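You operate a simulated robot arm through the tools that you are given. There is no shell and no other tool.

You are at the controls of a simulated robot arm. One attempt, no reset.

## Task
Start the lifter, balance the large window and raise it to 110 cm.
Fine: power on and air open, then reset till the display reads OK; balance needle in the green band before the lift.

The check looks at the end state, three seconds after you hand in, the way a careful person would. Anything else that was tipped, shoved, dropped, spilled or broken makes it a failure.

## Robot
A 7-joint arm with a two-finger parallel gripper, fixed in place. Base frame: the origin is at the foot of the arm, x ahead of it, y to its left, z up. Readings come in m, rad, newtons and seconds.
With the tool pointing down near the work surface it reaches from about 0.42 to 0.9 m from the base axis. Its first joint turns from -2.496 to 2.496 rad. Payload 3 kg.
Tool frame: the origin (TCP) lies between the finger pads and is the grasp point; the fingertips stand 0.03 m ahead of it; z points along the fingers, y is the line along which they close. The gripper opens to 0.094 m. The fingers are 0.028 m wide and 0.01 m thick; the gripper's body (0.05 by 0.096 m) begins 0.055 m behind the TCP.
Orientation is that of the tool frame in the base frame, as [roll, pitch, yaw] about the fixed x, y, z axes, in that order (R = Rz(yaw) Ry(pitch) Rx(roll)). With the fingers straight down and closing along the base's y, the tool's x points along the base's -x, its y along +y and its z along -z.

## Interface
- The arm moves only by the tool nudge_tool. Its argument "commands" is a list of rows, each an object (a shift or turn left out is 0, a gripper value left out holds the last) with "claw": the opening, from 0 (shut) to 1 (fully open); "dp": the shift along the tool's x, y, z in m, a list of three; "turn": the turn, a rotation vector about the tool's x, y, z in rad, a list of three. In form: [{"claw": claw, "dp": [dx, dy, dz], "turn": [wx, wy, wz]}, ...]. A call has 1 to 20 rows; each row shifts and turns the commanded pose from where the row before left it, along the tool's axes as they then stand. Each row takes 0.2 s and may step no farther than 0.05 m and 0.15 rad from the row before; otherwise, or with a gripper value out of range, the whole call is refused. Where a pose cannot be reached the arm comes as near as it can. A force on the tool above 70 N (or 10 N above the force at the start of the call, whichever is more), or a blocked arm, ends the call early, and 0.2 s more pass. Each finger travels about 0.072 m/s and halts on what it meets, pressing with about 22 N; the grip force reading is that of the motor and also rises with nothing between the fingers. The clock runs only during rows and for 0.2 s after the last one: add rows that do not move to give the fingers time. The reply holds the time, the measured pose of the TCP, the force on the tool along the base axes, the opening and the grip force, in the units named above and with some noise, with the torque about the TCP (base axes, N m) and any sound that the robot's microphone picked up.
- Cameras (640 x 400 px; columns grow to the right, rows downward): "scene" is fixed at [0.0491, -0.6502, 1.7149]; the picture's right is [0.83, -0.56, 0.00], its down [-0.34, -0.50, -0.79] and it looks along [0.45, 0.66, -0.61] (base axes); focal length 312 px, centre (320, 200). "wrist" rides on the gripper at [0.076, 0.014, -0.103] in the tool frame; the picture's right is [-0.18, 0.98, 0.00], its down [-0.75, -0.14, -0.64] and it looks along [-0.63, -0.12, 0.77] (tool axes); focal length 243 px, centre (320, 200). There is no depth. A picture from a camera that has moved, and an enlarged one, comes with that camera's place and axes in the base frame and with its lens.
- get_image(camera): a new picture of that camera. It takes no simulated time.
- close_up(camera, box): a new picture of the part [left, top, right, bottom] of that camera's present view, enlarged. It takes no simulated time.
- hand_in(): hands the job in; it is judged then, once.

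Nothing tells you positions but the pictures and the camera data. Unless the task says otherwise, let go and move clear before handing in.

The tools are called after ">>>" as a command line: name --argument value ..., lists and objects as JSON in quotes. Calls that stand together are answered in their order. nudge_tool: Moves the arm, as the interface text tells. Its arguments: {"type":"object","properties":{"commands":{"type":"array"}},"required":["commands"]} The other tools are called the same way: get_image (camera) takes a picture; close_up (camera, box) takes an enlarged picture of a part of a camera's view; hand_in () hands the job in.

At the start:

```text
time: 0.0
tool_pos: [0.451, -0.0049, 1.3553]
ee_rot: [-3.141, 0.001, 3.141]
ft_force: [0.5, 0.1, -0.6]
wrist_torque: [0.02, 0.01, -0.01]
width: 0.0943
finger_force: 0.1
```

scene: 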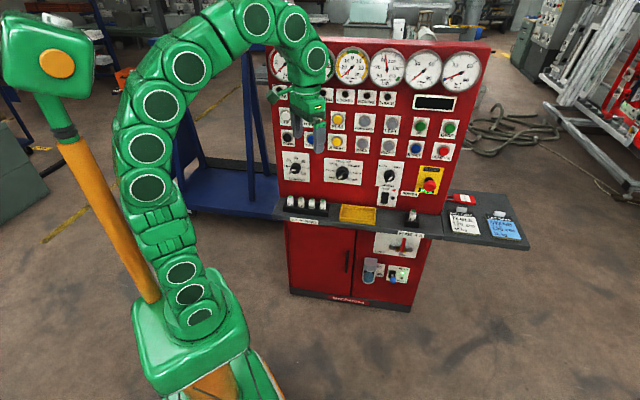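
wrist: 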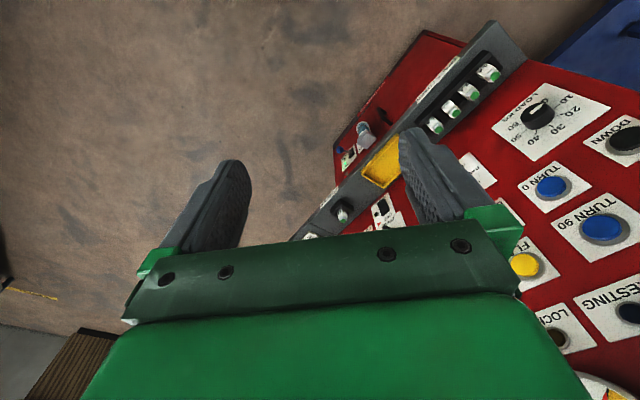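

I see a red control console with gauges, buttons, knobs and a shelf with clipboards. I'll look closer at the panel's parts before moving.

>>> close_up --camera "scene" --box '[260, 40, 380, 115]'

>>> close_up --camera "scene" --box '[370, 40, 490, 115]'

>>> close_up --camera "scene" --box '[265, 95, 385, 170]'

>>> close_up --camera "scene" --box '[360, 100, 480, 175]'

>>> close_up --camera "scene" --box '[270, 150, 390, 225]'

>>> close_up --camera "scene" --box '[360, 155, 480, 230]'

>>> close_up --camera "scene" --box '[340, 225, 460, 300]'

>>> close_up --camera "scene" --box '[430, 185, 540, 255]'

>>> close_up --camera "scene" --box '[270, 185, 350, 235]'

```text
5.33 times, centred on (320, 78) of scene
camera zoom: at [0.0491, -0.6502, 1.7149], right [0.83, -0.56, 0.0], down [-0.34, -0.5, -0.79], along [0.45, 0.66, -0.61], focal length 1666 px, centre (320, 853)
```

zoom: 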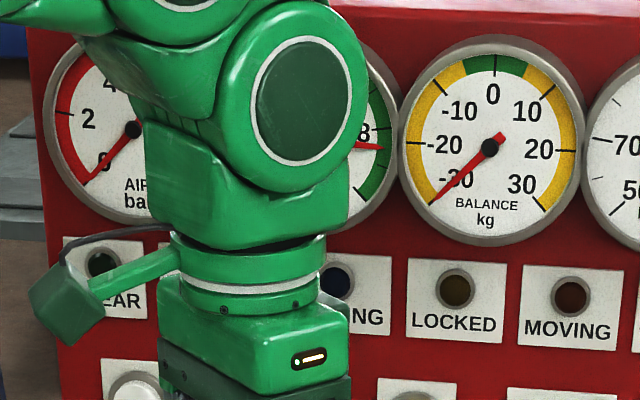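

```text
5.33 times, centred on (430, 78) of scene
camera zoom: at [0.0491, -0.6502, 1.7149], right [0.83, -0.56, 0.0], down [-0.34, -0.5, -0.79], along [0.45, 0.66, -0.61], focal length 1666 px, centre (-267, 853)
```

zoom: 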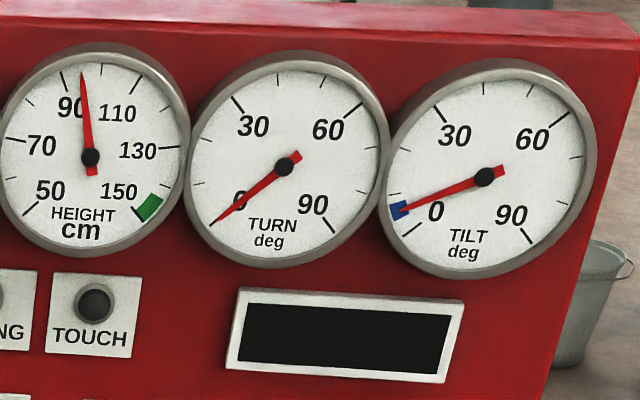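

```text
5.33 times, centred on (325, 132) of scene
camera zoom: at [0.0491, -0.6502, 1.7149], right [0.83, -0.56, 0.0], down [-0.34, -0.5, -0.79], along [0.45, 0.66, -0.61], focal length 1666 px, centre (293, 560)
```

zoom: 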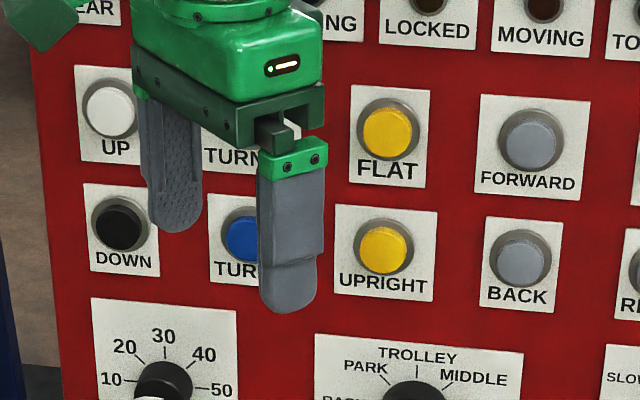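

```text
5.33 times, centred on (420, 138) of scene
camera zoom: at [0.0491, -0.6502, 1.7149], right [0.83, -0.56, 0.0], down [-0.34, -0.5, -0.79], along [0.45, 0.66, -0.61], focal length 1666 px, centre (-213, 533)
```

zoom: 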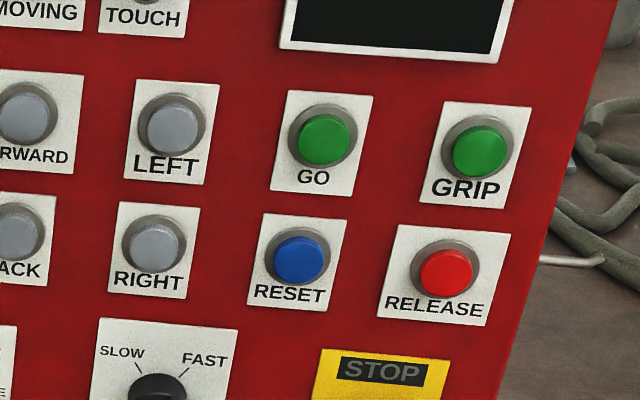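

```text
5.33 times, centred on (330, 188) of scene
camera zoom: at [0.0491, -0.6502, 1.7149], right [0.83, -0.56, 0.0], down [-0.34, -0.5, -0.79], along [0.45, 0.66, -0.61], focal length 1666 px, centre (267, 267)
```

zoom: 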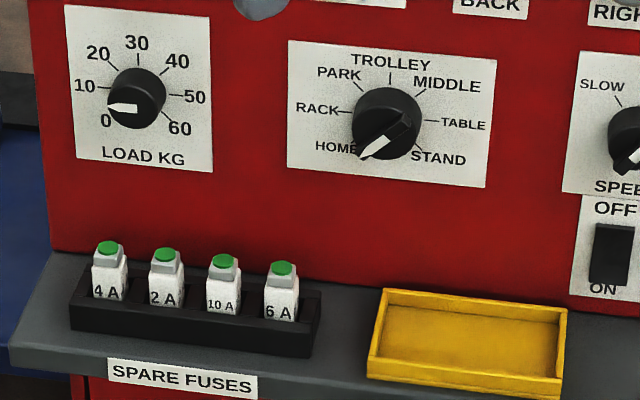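

```text
5.33 times, centred on (420, 192) of scene
camera zoom: at [0.0491, -0.6502, 1.7149], right [0.83, -0.56, 0.0], down [-0.34, -0.5, -0.79], along [0.45, 0.66, -0.61], focal length 1666 px, centre (-213, 240)
```

zoom: 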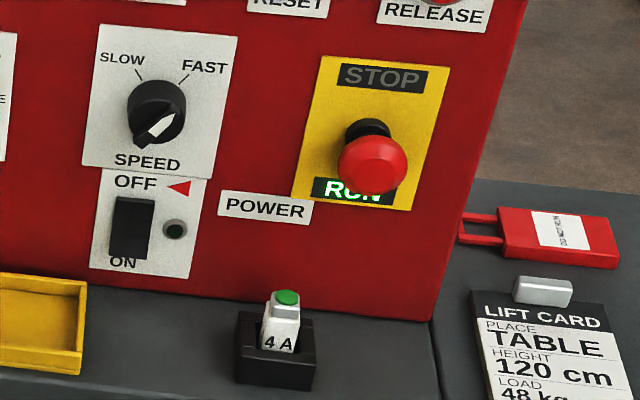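

```text
5.33 times, centred on (400, 262) of scene
camera zoom: at [0.0491, -0.6502, 1.7149], right [0.83, -0.56, 0.0], down [-0.34, -0.5, -0.79], along [0.45, 0.66, -0.61], focal length 1666 px, centre (-107, -133)
```

zoom: 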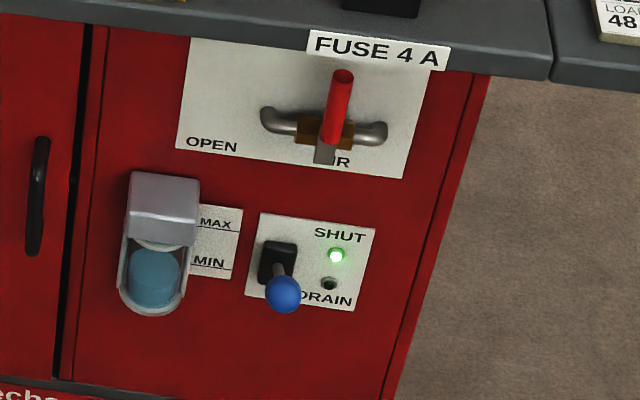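

```text
5.71 times, centred on (485, 220) of scene
camera zoom: at [0.0491, -0.6502, 1.7149], right [0.83, -0.56, 0.0], down [-0.34, -0.5, -0.79], along [0.45, 0.66, -0.61], focal length 1785 px, centre (-623, 86)
```

zoom: 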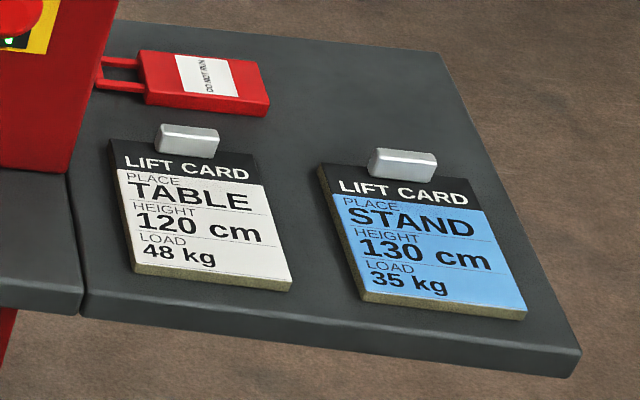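

```text
8.00 times, centred on (310, 210) of scene
camera zoom: at [0.0491, -0.6502, 1.7149], right [0.83, -0.56, 0.0], down [-0.34, -0.5, -0.79], along [0.45, 0.66, -0.61], focal length 2500 px, centre (400, 120)
```

zoom: 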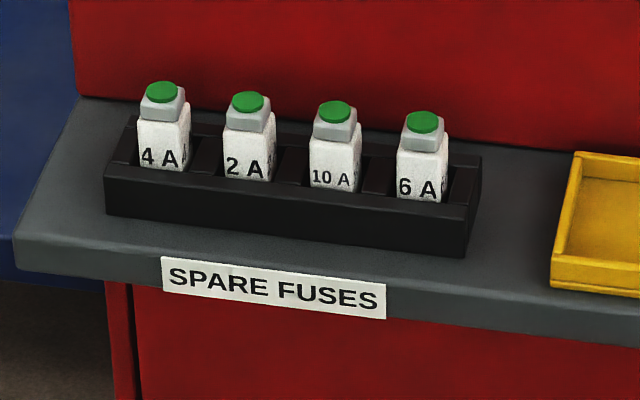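

The console faces the arm diagonally, with power OFF, a 4 A fuse fitted, the air valve below the shelf apparently crosswise and the load knob at 0. I'll look at the surroundings for the lifter and the window.

>>> close_up --camera "scene" --box '[480, 0, 640, 100]'

>>> close_up --camera "scene" --box '[480, 100, 640, 200]'

>>> close_up --camera "scene" --box '[160, 60, 320, 160]'

>>> close_up --camera "scene" --box '[320, 0, 480, 100]'

>>> close_up --camera "scene" --box '[370, 225, 440, 269]'

>>> close_up --camera "wrist" --box '[300, 0, 640, 212]'

>>> close_up --camera "wrist" --box '[440, 188, 640, 400]'

```text
4.00 times, centred on (560, 50) of scene
camera zoom: at [0.0491, -0.6502, 1.7149], right [0.83, -0.56, 0.0], down [-0.34, -0.5, -0.79], along [0.45, 0.66, -0.61], focal length 1250 px, centre (-640, 800)
```

zoom: 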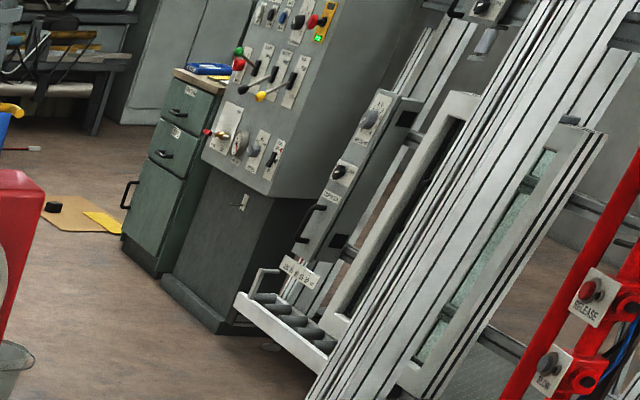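

```text
4.00 times, centred on (560, 150) of scene
camera zoom: at [0.0491, -0.6502, 1.7149], right [0.83, -0.56, 0.0], down [-0.34, -0.5, -0.79], along [0.45, 0.66, -0.61], focal length 1250 px, centre (-640, 400)
```

zoom: 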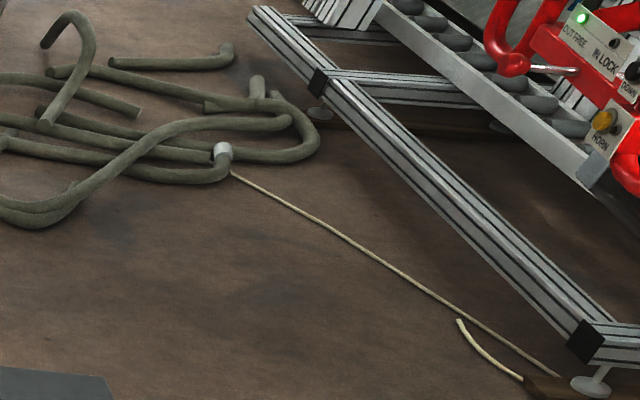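

```text
4.00 times, centred on (240, 110) of scene
camera zoom: at [0.0491, -0.6502, 1.7149], right [0.83, -0.56, 0.0], down [-0.34, -0.5, -0.79], along [0.45, 0.66, -0.61], focal length 1250 px, centre (640, 560)
```

zoom: 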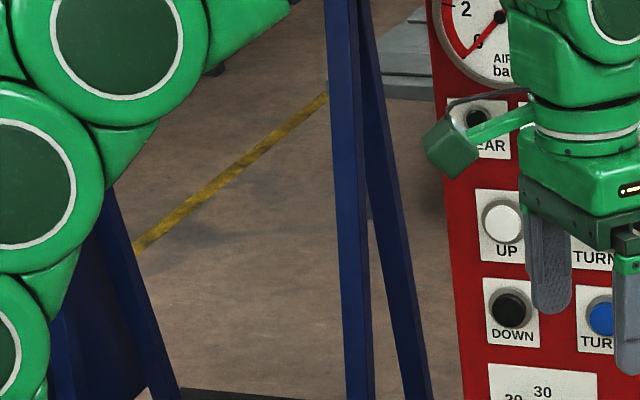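

```text
4.00 times, centred on (400, 50) of scene
camera zoom: at [0.0491, -0.6502, 1.7149], right [0.83, -0.56, 0.0], down [-0.34, -0.5, -0.79], along [0.45, 0.66, -0.61], focal length 1250 px, centre (0, 800)
```

zoom: 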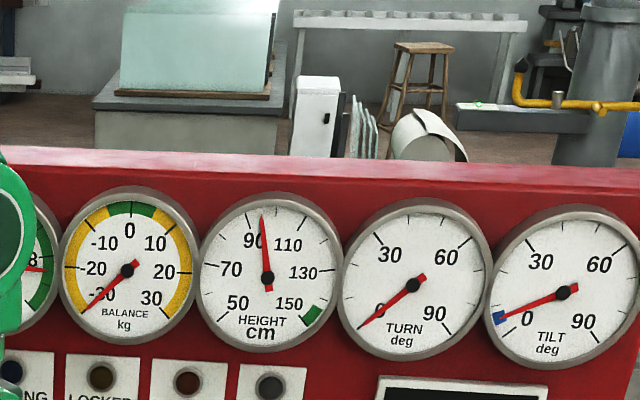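

```text
9.09 times, centred on (405, 247) of scene
camera zoom: at [0.0491, -0.6502, 1.7149], right [0.83, -0.56, 0.0], down [-0.34, -0.5, -0.79], along [0.45, 0.66, -0.61], focal length 2840 px, centre (-453, -227)
```

zoom: 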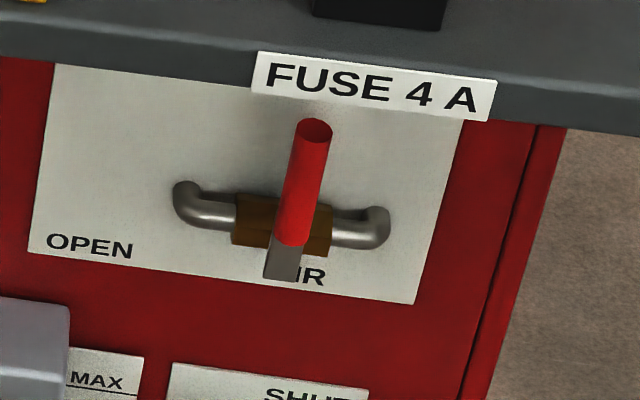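

```text
1.88 times, centred on (470, 106) of wrist
camera zoom: at [0.3734, 0.0103, 1.4571], right [0.18, 0.98, 0.0], down [0.75, -0.14, 0.64], along [0.63, -0.12, -0.77], focal length 457 px, centre (38, 377)
```

zoom: 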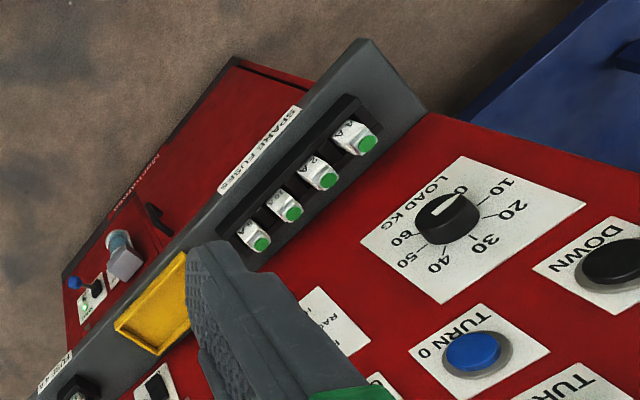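

```text
1.89 times, centred on (540, 294) of wrist
camera zoom: at [0.3734, 0.0103, 1.4571], right [0.18, 0.98, 0.0], down [0.75, -0.14, 0.64], along [0.63, -0.12, -0.77], focal length 458 px, centre (-95, 23)
```

zoom: 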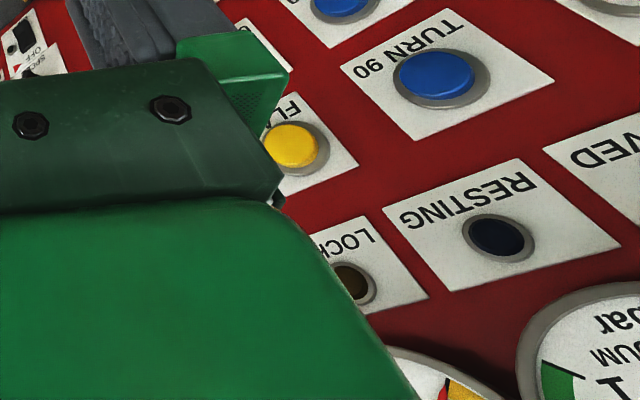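

I'm estimating the panel as roughly 0.75 m from the base axis along a heading of about 44°. I'll turn the tool toward that heading, then tilt it to horizontal so the wrist camera can measure the panel better.

>>> nudge_tool --commands '[{"claw": 0, "turn": [0, 0, -0.15]}, {"turn": [0, 0, -0.15]}, {"turn": [0, 0, -0.15]}, {"turn": [0, 0, -0.15]}, {"turn": [0, 0, -0.15]}, {"turn": [0, -0.15, 0]}, {"turn": [0, -0.15, 0]}, {"turn": [0, -0.15, 0]}, {"turn": [0, -0.15, 0]}, {"turn": [0, -0.15, 0]}, {"turn": [0, -0.15, 0]}, {"turn": [0, -0.15, 0]}, {"turn": [0, -0.15, 0]}, {"turn": [0, -0.15, 0]}, {"turn": [0, -0.15, 0]}, {"turn": [0, -0.07, 0]}]'

>>> get_image --camera "scene"

>>> get_image --camera "wrist"

```text
time: 3.4
tool_pos: [0.4501, -0.006, 1.3554]
ee_rot: [1.814, 1.568, 2.561]
ft_force: [-0.4, 0.4, -0.1]
wrist_torque: [0.0, 0.0, -0.01]
width: 0.0001
finger_force: 21.7
```

```text
taken
```

scene: 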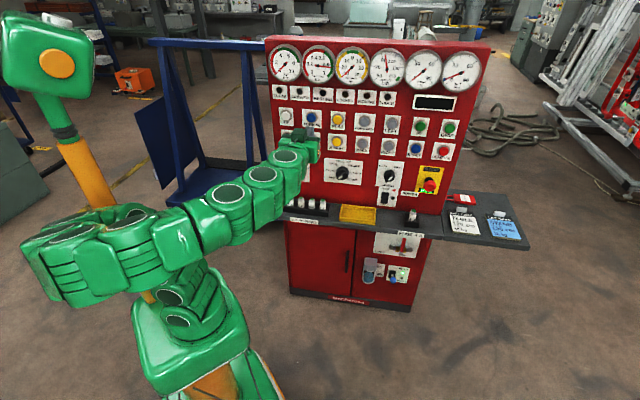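

```text
taken
camera wrist: at [0.3647, -0.0636, 1.2783], right [-0.67, 0.72, 0.19], down [-0.37, -0.54, 0.75], along [0.64, 0.43, 0.63], focal length 243 px, centre (320, 200)
```

wrist: 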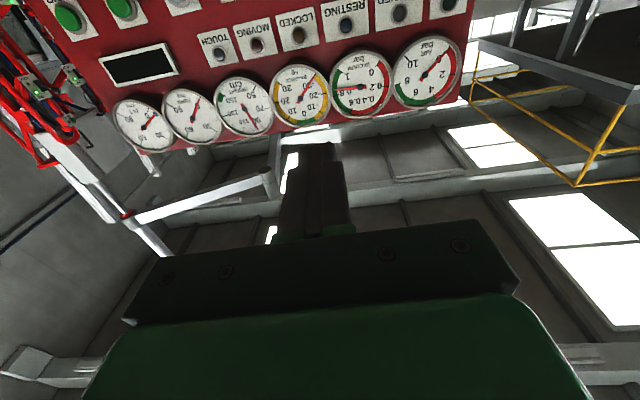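

The tool is horizontal now and the panel is in view (upside down in the wrist camera). I'll lower the tool to about z=1.1 to get a second view and measure.

>>> nudge_tool --commands '[{"dp": [0.05, 0, 0]}, {"dp": [0.05, 0, 0]}, {"dp": [0.05, 0, 0]}, {"dp": [0.05, 0, 0]}, {"dp": [0.05, 0, 0]}, {"dp": [0, 0, 0]}]'

>>> get_image --camera "wrist"

>>> close_up --camera "scene" --box '[260, 40, 380, 115]'

```text
time: 4.8
tool_pos: [0.5212, -0.0754, 1.1649]
ee_rot: [-3.042, 1.566, -2.288]
ft_force: [-0.6, -1.2, 1.0]
wrist_torque: [0.02, -0.03, -0.03]
width: 0.0002
finger_force: 22.0
out of reach, approached as far as the arm can: row 1, 2, 3, 4, 5
```

```text
taken
camera wrist: at [0.4361, -0.1346, 1.089], right [-0.67, 0.72, 0.18], down [-0.37, -0.54, 0.76], along [0.64, 0.44, 0.63], focal length 243 px, centre (320, 200)
```

wrist: 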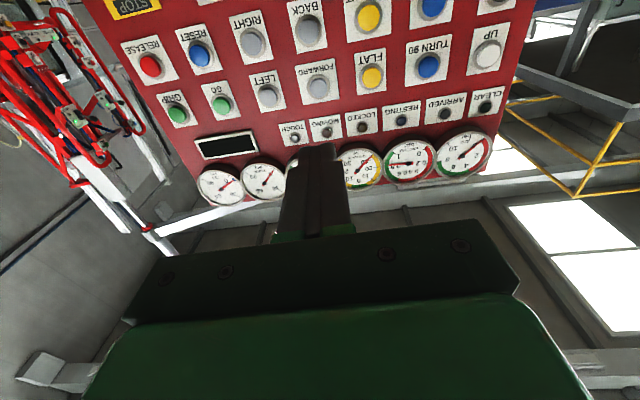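

```text
5.33 times, centred on (320, 78) of scene
camera zoom: at [0.0491, -0.6502, 1.7149], right [0.83, -0.56, 0.0], down [-0.34, -0.5, -0.79], along [0.45, 0.66, -0.61], focal length 1666 px, centre (320, 853)
```

zoom: 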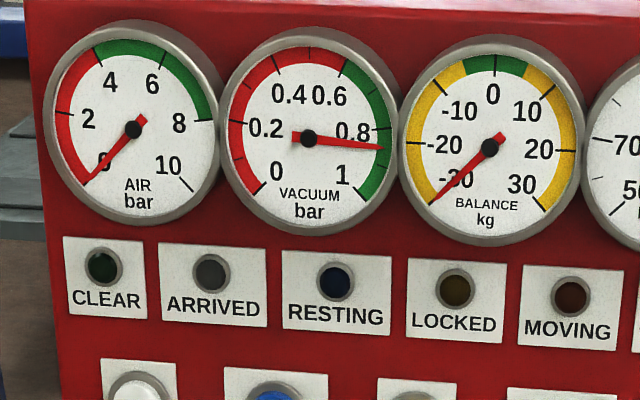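

Being too close to the base limits it, so I'll move forward and leftward toward the panel's middle, still well clear of it.

>>> nudge_tool --commands '[{"dp": [0, 0.0, 0.05]}, {"dp": [0, 0.04, 0.03]}, {"dp": [0, 0.05, 0]}, {"dp": [0, 0.05, 0]}, {"dp": [0, 0, 0]}]'

>>> get_image --camera "wrist"

>>> get_image --camera "scene"

```text
time: 6.0
tool_pos: [0.5738, 0.0284, 1.2058]
ee_rot: [3.127, 1.568, -2.403]
ft_force: [-0.2, 0.6, -0.1]
wrist_torque: [-0.03, -0.03, 0.01]
width: 0.0001
finger_force: 22.3
out of reach, approached as far as the arm can: row 2, 3, 4
```

```text
taken
camera wrist: at [0.49, -0.031, 1.1297], right [-0.67, 0.72, 0.18], down [-0.37, -0.54, 0.76], along [0.64, 0.44, 0.63], focal length 243 px, centre (320, 200)
```

wrist: 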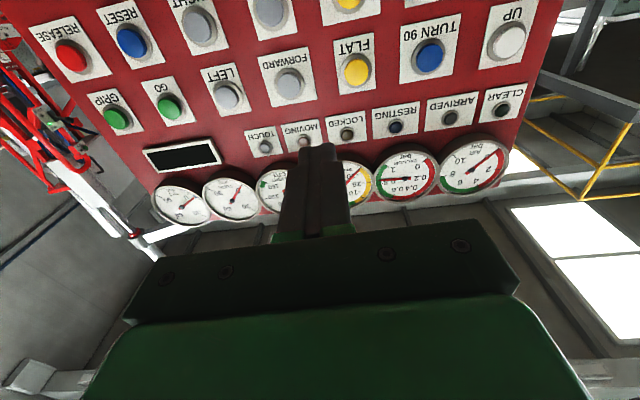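

```text
taken
```

scene: 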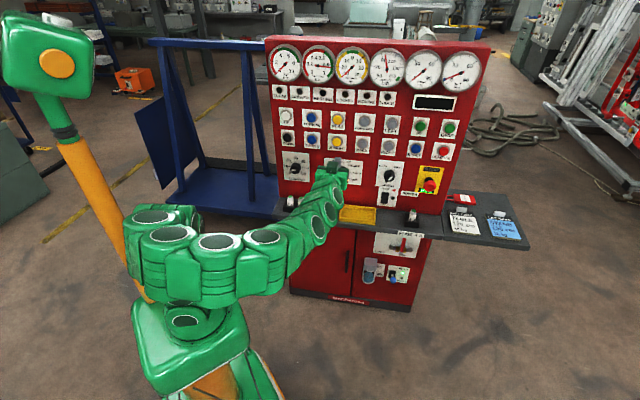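

The panel appears vertical at about 45° heading, with its face at roughly 0.74 m. I'll fix the yaw, tilt the tool 45° down, and look at the power rocker and shelf.

>>> nudge_tool --commands '[{"turn": [-0.035, 0, 0]}, {"turn": [0, 0.15, 0]}, {"turn": [0, 0.15, 0]}, {"turn": [0, 0.15, 0]}, {"turn": [0, 0.15, 0]}, {"turn": [0, 0.15, 0]}, {"turn": [0, 0.035, 0]}, {"dp": [0, -0.05, 0]}, {"dp": [0, -0.05, 0]}, {"dp": [0, -0.05, 0]}, {"dp": [0, 0, 0]}]'

>>> get_image --camera "wrist"

>>> get_image --camera "scene"

```text
time: 8.4
tool_pos: [0.6803, -0.0794, 1.2053]
ee_rot: [3.141, 0.783, -2.358]
ft_force: [0.4, 0.9, 0.2]
wrist_torque: [-0.01, -0.02, 0.0]
width: 0.0
finger_force: 21.6
```

```text
taken
camera wrist: at [0.5802, -0.1569, 1.2246], right [-0.6, 0.79, 0.13], down [0.16, -0.04, 0.99], along [0.78, 0.61, -0.1], focal length 243 px, centre (320, 200)
```

wrist: 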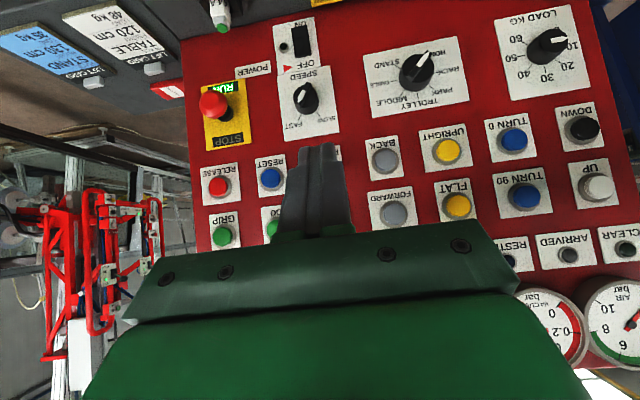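

```text
taken
```

scene: 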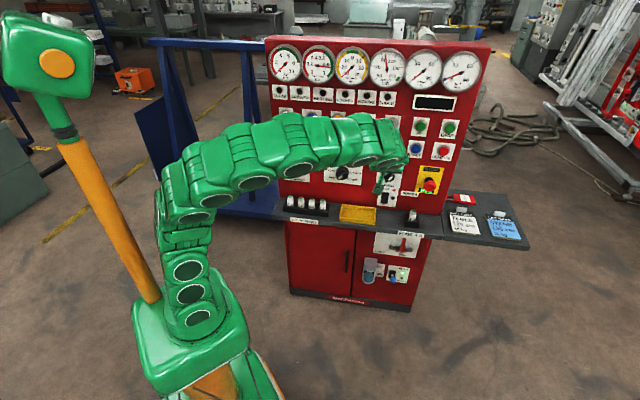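

The wrist camera now gives a clear (inverted) view of the panel. I'll zoom in on the rocker and the knobs to pin positions.

>>> close_up --camera "wrist" --box '[190, 0, 350, 100]'

>>> close_up --camera "wrist" --box '[0, 0, 240, 150]'

>>> close_up --camera "scene" --box '[380, 170, 430, 232]'

```text
4.00 times, centred on (270, 50) of wrist
camera zoom: at [0.5802, -0.1569, 1.2246], right [-0.6, 0.79, 0.13], down [0.16, -0.04, 0.99], along [0.78, 0.61, -0.1], focal length 970 px, centre (520, 800)
```

zoom: 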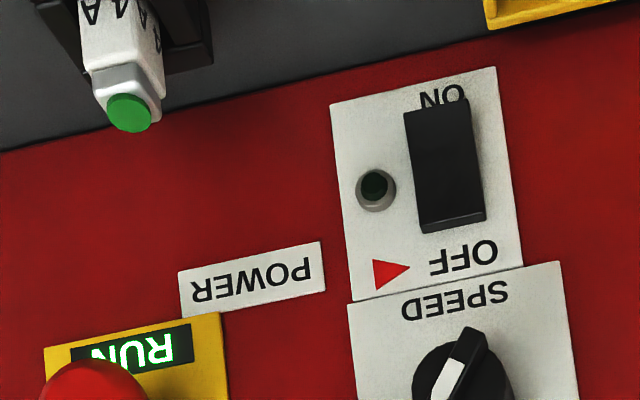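

```text
2.67 times, centred on (120, 75) of wrist
camera zoom: at [0.5802, -0.1569, 1.2246], right [-0.6, 0.79, 0.13], down [0.16, -0.04, 0.99], along [0.78, 0.61, -0.1], focal length 647 px, centre (853, 533)
```

zoom: 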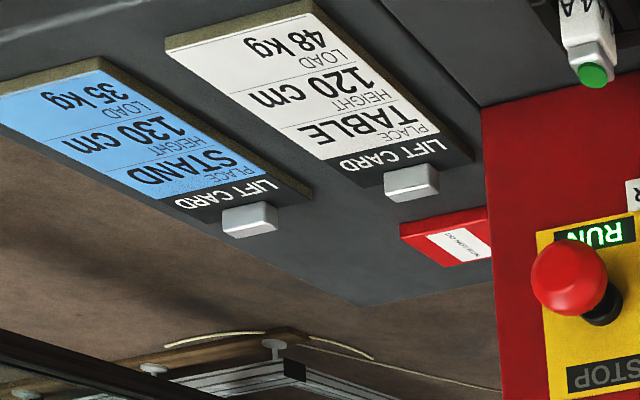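

```text
6.45 times, centred on (405, 201) of scene
camera zoom: at [0.0491, -0.6502, 1.7149], right [0.83, -0.56, 0.0], down [-0.34, -0.5, -0.79], along [0.45, 0.66, -0.61], focal length 2016 px, centre (-228, 194)
```

zoom: 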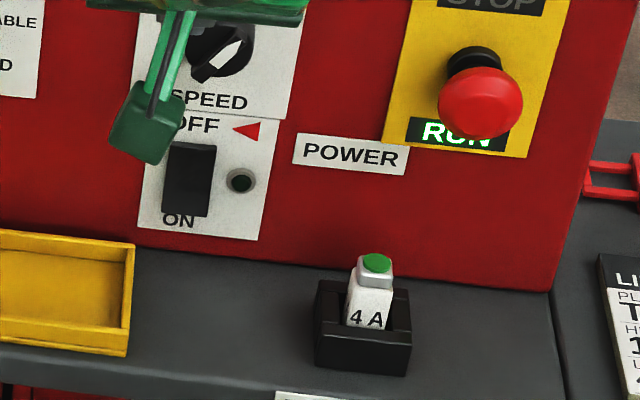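

The rocker spans z≈0.85–0.90 at l≈-0.57, its raised ON end at the bottom. I'll move to a standoff before it.

>>> nudge_tool --commands '[{"dp": [0.00827, -0.0031, 0.03867]}, {"dp": [0.00827, -0.0031, 0.03867]}, {"dp": [0.00827, -0.0031, 0.03867]}, {"dp": [0.00827, -0.0031, 0.03867]}, {"dp": [0.00827, -0.0031, 0.03867]}, {"dp": [0.00827, -0.0031, 0.03867]}, {"dp": [0.00827, -0.0031, 0.03867]}, {"dp": [0.00827, -0.0031, 0.03867]}, {"dp": [0.00827, -0.0031, 0.03867]}, {"dp": [0.00827, -0.0031, 0.03867]}, {"dp": [0, 0, 0]}]'

>>> get_image --camera "wrist"

>>> close_up --camera "scene" --box '[340, 130, 460, 230]'

```text
time: 10.8
tool_pos: [0.8536, 0.0525, 0.8738]
ee_rot: [3.141, 0.783, -2.357]
ft_force: [-0.2, -0.1, -0.5]
wrist_torque: [-0.02, -0.03, 0.01]
width: 0.0002
finger_force: 21.9
```

```text
taken
camera wrist: at [0.754, -0.0264, 0.8921], right [-0.6, 0.79, 0.13], down [0.16, -0.04, 0.99], along [0.78, 0.62, -0.1], focal length 243 px, centre (320, 200)
```

wrist: 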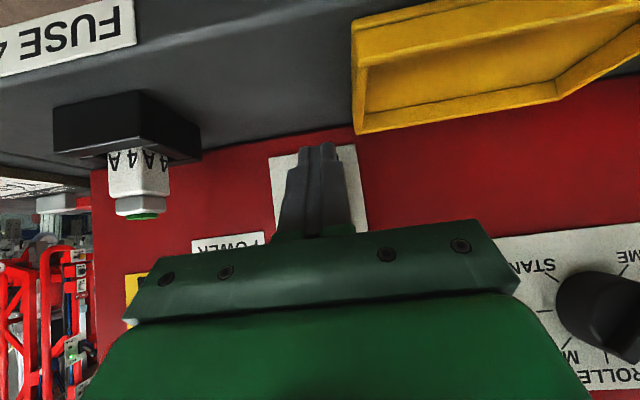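

```text
4.00 times, centred on (400, 180) of scene
camera zoom: at [0.0491, -0.6502, 1.7149], right [0.83, -0.56, 0.0], down [-0.34, -0.5, -0.79], along [0.45, 0.66, -0.61], focal length 1250 px, centre (0, 280)
```

zoom: 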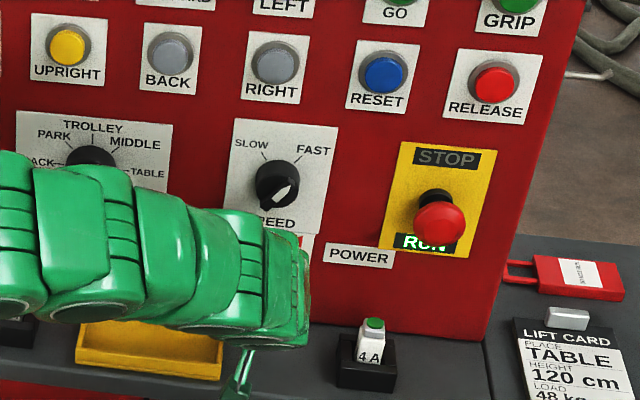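

The tool is in line with the rocker's lower end. I'll advance straight at the panel in small steps and watch the force.

>>> nudge_tool --commands '[{"dp": [-0.00707, 0, 0.00707]}, {"dp": [-0.00707, 0, 0.00707]}, {"dp": [-0.00707, 0, 0.00707]}, {"dp": [-0.00707, 0, 0.00707]}, {"dp": [-0.00353, 0, 0.00353]}, {"dp": [0, 0, 0]}]'

>>> get_image --camera "wrist"

```text
time: 12.2
tool_pos: [0.8871, 0.0837, 0.8743]
ee_rot: [3.141, 0.784, -2.358]
ft_force: [-0.4, -0.3, -0.3]
wrist_torque: [-0.02, 0.0, 0.02]
width: 0.0
finger_force: 21.9
```

```text
taken
camera wrist: at [0.7868, 0.0053, 0.8924], right [-0.6, 0.79, 0.13], down [0.16, -0.04, 0.99], along [0.78, 0.61, -0.1], focal length 243 px, centre (320, 200)
```

wrist: 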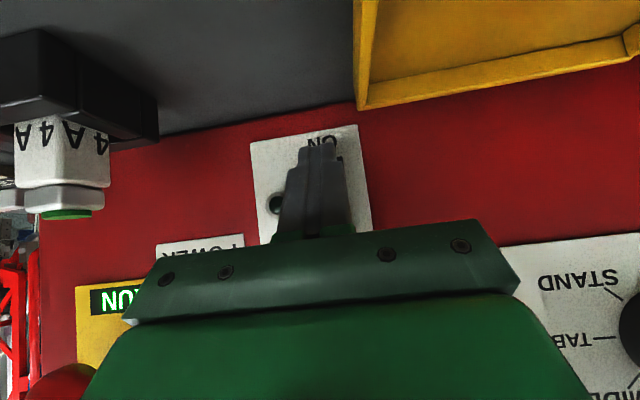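

Still free and lined up with the ON label. Continuing in finer steps.

>>> nudge_tool --commands '[{"dp": [-0.00283, 0, 0.00283]}, {"dp": [-0.00283, 0, 0.00283]}, {"dp": [-0.00283, 0, 0.00283]}, {"dp": [0, 0, 0]}]'

>>> close_up --camera "wrist" --box '[220, 100, 420, 250]'

```text
time: 13.2
tool_pos: [0.8933, 0.0915, 0.8727]
ee_rot: [3.14, 0.782, -2.357]
ft_force: [-24.5, -15.4, -2.1]
wrist_torque: [-0.33, 0.2, 0.18]
width: 0.0003
finger_force: 22.1
heard: click
```

```text
2.67 times, centred on (320, 175) of wrist
camera zoom: at [0.795, 0.0129, 0.8913], right [-0.6, 0.79, 0.13], down [0.16, -0.04, 0.99], along [0.78, 0.61, -0.1], focal length 647 px, centre (320, 267)
```

zoom: 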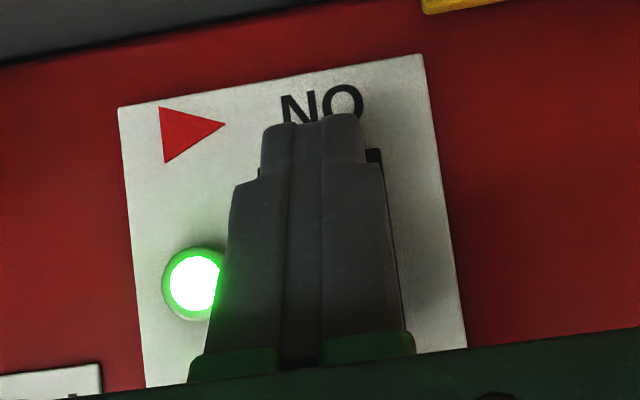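

A click, and the power lamp is lit with the flag at ON. I'll back off and read the panel.

>>> nudge_tool --commands '[{"dp": [0.00707, 0, -0.00707]}, {"dp": [0.0212, 0, -0.0212]}, {"dp": [0.0212, 0, -0.0212]}, {"dp": [0.0212, 0, -0.0212]}, {"dp": [0, 0, -0.05]}, {"dp": [0, 0, -0.05]}, {"dp": [0, 0, 0]}]'

>>> get_image --camera "scene"

>>> close_up --camera "scene" --box '[260, 35, 380, 110]'

>>> close_up --camera "scene" --box '[370, 40, 490, 115]'

>>> get_image --camera "wrist"

```text
time: 14.8
tool_pos: [0.7735, -0.0282, 0.9446]
ee_rot: [3.139, 0.784, -2.357]
ft_force: [-0.5, -0.9, 0.2]
wrist_torque: [-0.01, -0.02, -0.02]
width: 0.0
finger_force: 22.0
```

```text
taken
```

scene: 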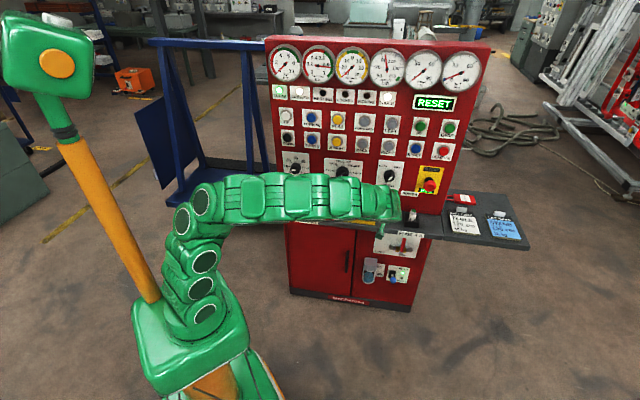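

```text
5.33 times, centred on (320, 72) of scene
camera zoom: at [0.0491, -0.6502, 1.7149], right [0.83, -0.56, 0.0], down [-0.34, -0.5, -0.79], along [0.45, 0.66, -0.61], focal length 1666 px, centre (320, 880)
```

zoom: 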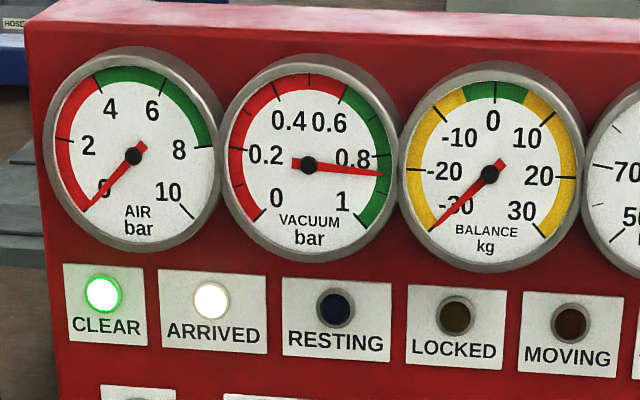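

```text
5.33 times, centred on (430, 78) of scene
camera zoom: at [0.0491, -0.6502, 1.7149], right [0.83, -0.56, 0.0], down [-0.34, -0.5, -0.79], along [0.45, 0.66, -0.61], focal length 1666 px, centre (-267, 853)
```

zoom: 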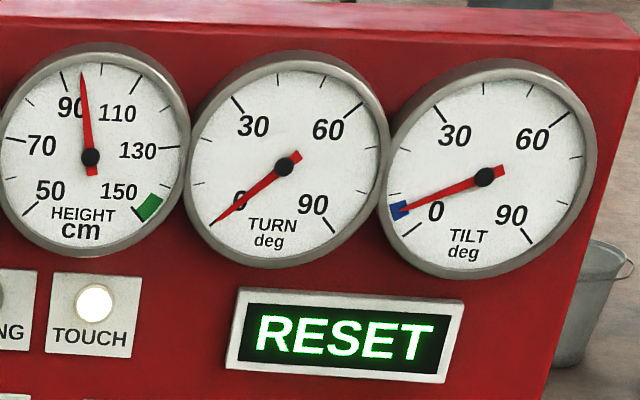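

```text
taken
camera wrist: at [0.6741, -0.1066, 0.9638], right [-0.6, 0.79, 0.13], down [0.16, -0.04, 0.99], along [0.78, 0.62, -0.1], focal length 243 px, centre (320, 200)
```

wrist: 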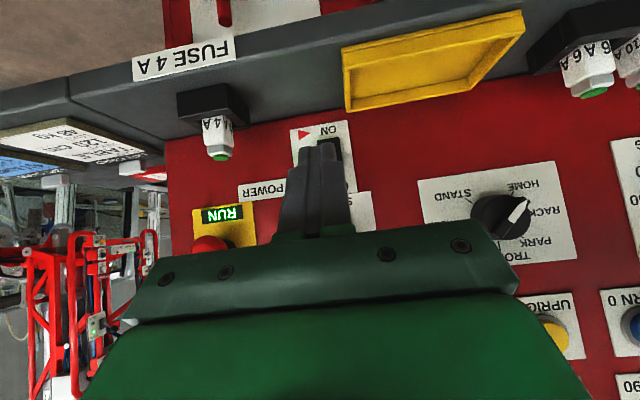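

Power is on; the display asks for RESET and the air gauge still reads 0. I'll back away, drop below shelf height and level the tool to view the air valve.

>>> nudge_tool --commands '[{"dp": [0.0377, -0.0125, 0.0153]}, {"dp": [0.0377, -0.0125, 0.0153]}, {"dp": [0.0377, -0.0125, 0.0153]}, {"dp": [0.0377, -0.0125, 0.0153]}, {"dp": [0.0377, -0.0125, 0.0153]}, {"dp": [0.0377, -0.0125, 0.0153]}, {"dp": [0.0377, -0.0125, 0.0153]}, {"dp": [0.0377, -0.0125, 0.0153]}, {"dp": [0, 0, 0]}]'

>>> get_image --camera "wrist"

>>> get_image --camera "scene"

```text
time: 16.8
tool_pos: [0.7562, -0.1891, 0.6452]
ee_rot: [-3.141, 0.785, -2.356]
ft_force: [-0.5, -0.5, -0.6]
wrist_torque: [0.0, -0.01, 0.01]
width: 0.0
finger_force: 22.2
```

```text
taken
camera wrist: at [0.6562, -0.2676, 0.663], right [-0.6, 0.79, 0.13], down [0.16, -0.04, 0.99], along [0.78, 0.61, -0.1], focal length 243 px, centre (320, 200)
```

wrist: 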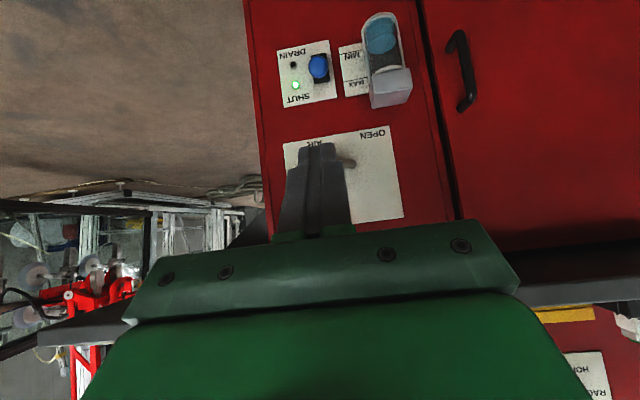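

```text
taken
```

scene: 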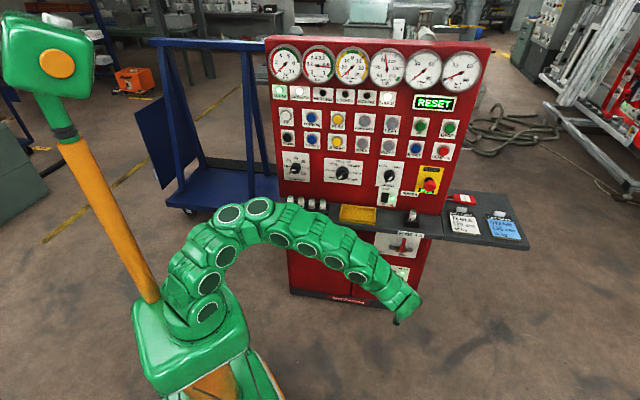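

The fingers hide the valve; I'll shift left a bit for a clear look.

>>> nudge_tool --commands '[{"dp": [0, 0.05, 0]}, {"dp": [0, 0.05, 0]}, {"dp": [0, 0.03, 0]}, {"dp": [0, 0, 0]}]'

>>> get_image --camera "wrist"

>>> close_up --camera "wrist" --box '[80, 60, 320, 240]'

```text
time: 17.8
tool_pos: [0.6634, -0.0985, 0.6438]
ee_rot: [-3.14, 0.783, -2.356]
ft_force: [-0.2, -0.4, -0.1]
wrist_torque: [0.0, 0.02, -0.02]
width: 0.0001
finger_force: 21.7
```

```text
taken
camera wrist: at [0.5647, -0.1763, 0.6641], right [-0.6, 0.79, 0.13], down [0.16, -0.04, 0.99], along [0.78, 0.61, -0.1], focal length 243 px, centre (320, 200)
```

wrist: 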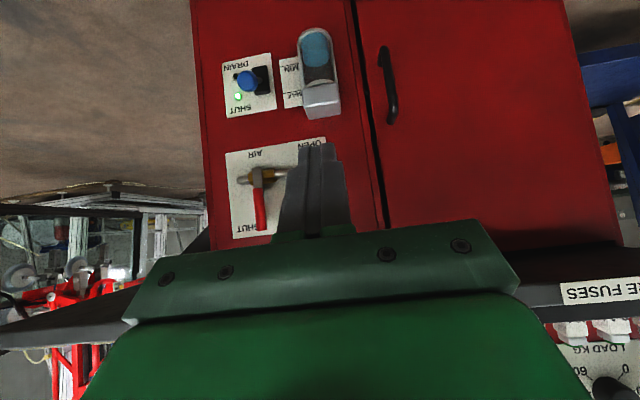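

```text
2.22 times, centred on (200, 150) of wrist
camera zoom: at [0.5647, -0.1763, 0.6641], right [-0.6, 0.79, 0.13], down [0.16, -0.04, 0.99], along [0.78, 0.61, -0.1], focal length 539 px, centre (587, 311)
```

zoom: 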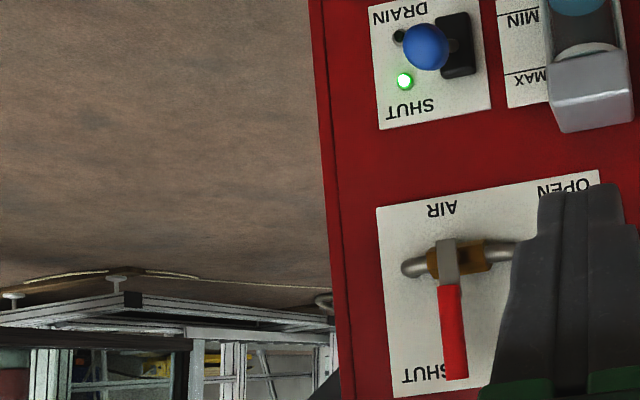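

The lever points up at SHUT, with OPEN to the left; the hub is near l=-0.69, z=0.56 and the tip near z=0.66, n=0.70. I'll go to the right of the lever and level the tool.

>>> nudge_tool --commands '[{"dp": [-0.01414, -0.0392, 0.01414]}, {"dp": [-0.01414, -0.0392, 0.01414]}, {"dp": [-0.01414, -0.0392, 0.01414]}, {"dp": [-0.01414, -0.0392, 0.01414]}, {"dp": [-0.01414, -0.0392, 0.01414]}, {"turn": [0, -0.15, 0]}, {"turn": [0, -0.15, 0]}, {"turn": [0, -0.15, 0]}, {"turn": [0, -0.15, 0]}, {"turn": [0, -0.15, 0]}, {"turn": [0, -0.035, 0]}, {"dp": [0, 0, 0]}]'

>>> get_image --camera "wrist"

>>> get_image --camera "scene"

```text
time: 20.4
tool_pos: [0.8709, -0.1651, 0.6448]
ee_rot: [3.049, 1.57, -2.449]
ft_force: [0.7, 0.0, -0.3]
wrist_torque: [-0.01, 0.01, 0.0]
width: 0.0
finger_force: 21.7
```

```text
taken
camera wrist: at [0.7894, -0.2268, 0.5683], right [-0.69, 0.7, 0.18], down [-0.35, -0.55, 0.75], along [0.63, 0.46, 0.63], focal length 243 px, centre (320, 200)
```

wrist: 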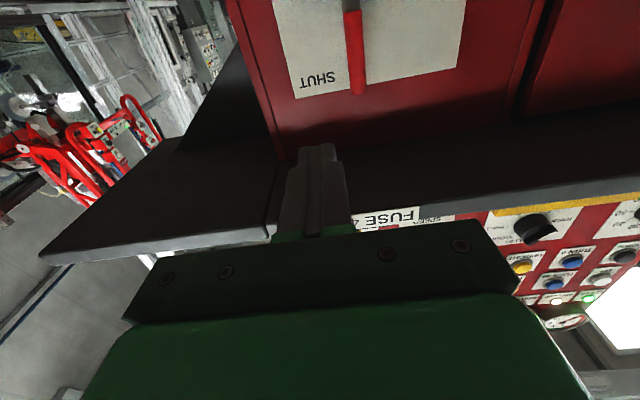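

```text
taken
```

scene: 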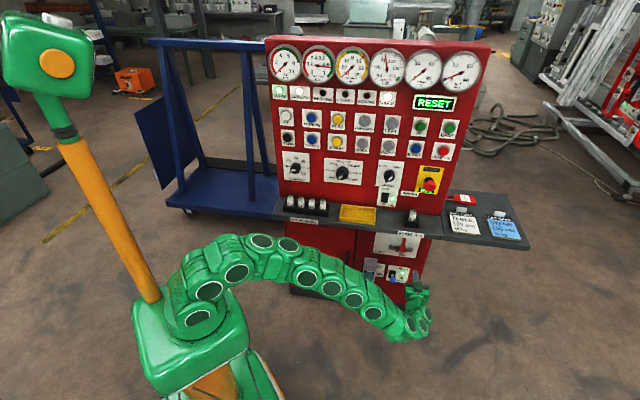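

The lever tip measures consistently at l≈-0.69, z≈0.66. I'll advance with the closed fingers just to the right of the lever.

>>> nudge_tool --commands '[{"dp": [0.007, 0, 0.04]}, {"dp": [0, 0, 0.04]}, {"dp": [0, 0, 0.04]}, {"dp": [0, 0, 0.04]}, {"dp": [0, 0, 0.02]}, {"dp": [0, 0, 0.015]}, {"dp": [0, 0, 0]}]'

>>> get_image --camera "wrist"

>>> close_up --camera "scene" --box '[340, 200, 480, 300]'

```text
time: 22.0
tool_pos: [0.9682, -0.0587, 0.6702]
ee_rot: [3.08, 1.57, -2.421]
ft_force: [0.4, 0.5, -0.2]
wrist_torque: [0.04, 0.01, -0.01]
width: 0.0001
finger_force: 21.9
out of reach, approached as far as the arm can: row 2, 3, 4, 5, 6
```

```text
taken
camera wrist: at [0.8861, -0.1202, 0.5947], right [-0.69, 0.7, 0.18], down [-0.35, -0.55, 0.75], along [0.63, 0.46, 0.63], focal length 243 px, centre (320, 200)
```

wrist: 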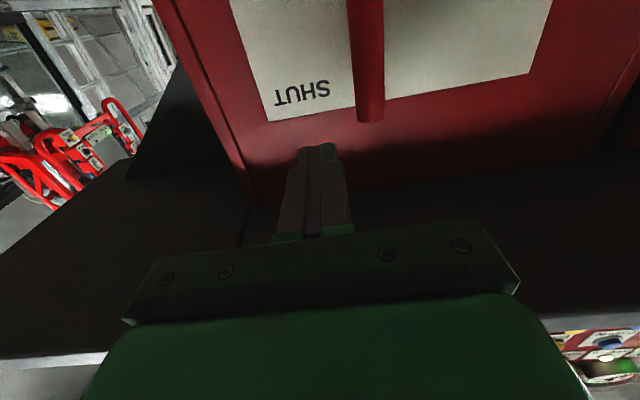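

```text
4.00 times, centred on (410, 250) of scene
camera zoom: at [0.0491, -0.6502, 1.7149], right [0.83, -0.56, 0.0], down [-0.34, -0.5, -0.79], along [0.45, 0.66, -0.61], focal length 1250 px, centre (-40, 0)
```

zoom: 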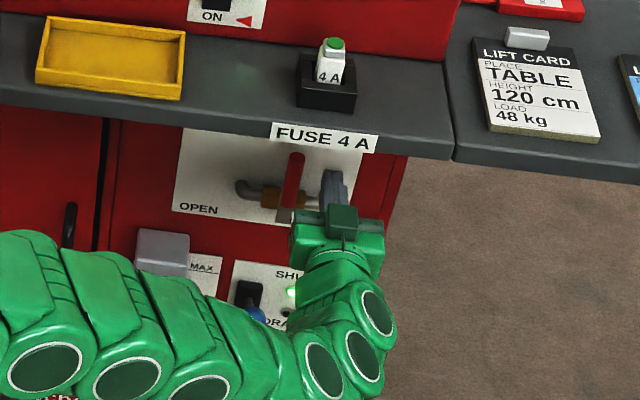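

The arm runs out of reach squarely facing the valve. I'll back off slightly and yaw the tool about 25° toward the radial direction, which shortens the required reach.

>>> nudge_tool --commands '[{"dp": [0, 0, -0.04]}, {"turn": [0.15, 0, 0]}, {"turn": [0.15, 0, 0]}, {"turn": [0.136, 0, 0]}, {"dp": [0, 0, 0]}]'

>>> get_image --camera "wrist"

>>> close_up --camera "scene" --box '[340, 200, 480, 300]'

```text
time: 23.2
tool_pos: [0.9404, -0.0874, 0.6714]
ee_rot: [-2.718, 1.57, -2.37]
ft_force: [0.1, 0.4, 0.1]
wrist_torque: [0.0, -0.01, -0.04]
width: 0.0
finger_force: 22.1
```

```text
taken
camera wrist: at [0.8392, -0.1075, 0.595], right [-0.33, 0.92, 0.18], down [-0.55, -0.35, 0.75], along [0.76, 0.15, 0.63], focal length 243 px, centre (320, 200)
```

wrist: 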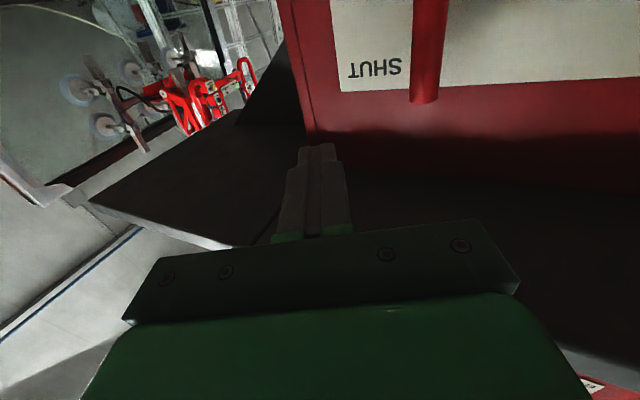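

```text
4.00 times, centred on (410, 250) of scene
camera zoom: at [0.0491, -0.6502, 1.7149], right [0.83, -0.56, 0.0], down [-0.34, -0.5, -0.79], along [0.45, 0.66, -0.61], focal length 1250 px, centre (-40, 0)
```

zoom: 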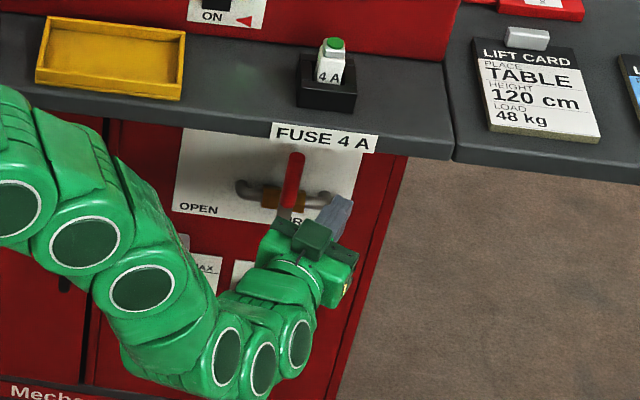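

Now in reach, with the tip right of the lever at a heading near 20°. I'll move straight toward the cabinet and lower to lever mid-height.

>>> nudge_tool --commands '[{"dp": [0.00825, 0.0097, 0.0208]}, {"dp": [0.00825, 0.0097, 0.0208]}, {"dp": [0.00825, 0.0097, 0.0208]}, {"dp": [0.00825, 0.0097, 0.0208]}, {"dp": [0, 0, 0]}]'

>>> get_image --camera "wrist"

>>> close_up --camera "scene" --box '[370, 220, 450, 277]'

```text
time: 24.4
tool_pos: [1.0066, -0.0206, 0.639]
ee_rot: [-2.632, 1.57, -2.28]
ft_force: [-0.8, -0.9, -0.3]
wrist_torque: [-0.01, 0.01, -0.01]
width: 0.0001
finger_force: 22.3
```

```text
taken
camera wrist: at [0.9044, -0.0423, 0.562], right [-0.34, 0.92, 0.18], down [-0.55, -0.35, 0.75], along [0.76, 0.15, 0.63], focal length 243 px, centre (320, 200)
```

wrist: 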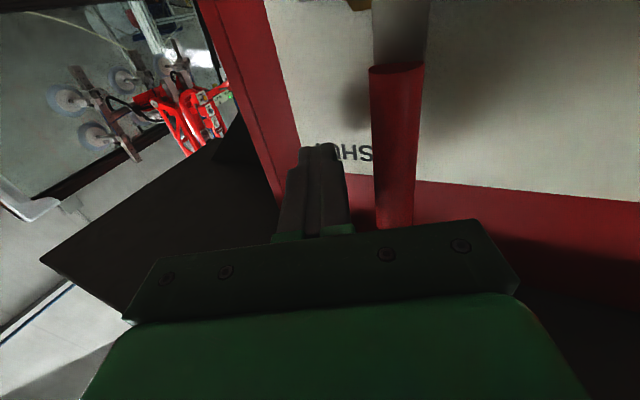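

```text
7.02 times, centred on (410, 248) of scene
camera zoom: at [0.0491, -0.6502, 1.7149], right [0.83, -0.56, 0.0], down [-0.34, -0.5, -0.79], along [0.45, 0.66, -0.61], focal length 2193 px, centre (-312, -140)
```

zoom: 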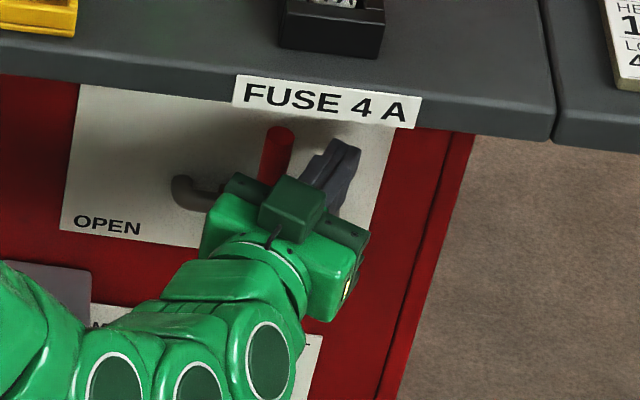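

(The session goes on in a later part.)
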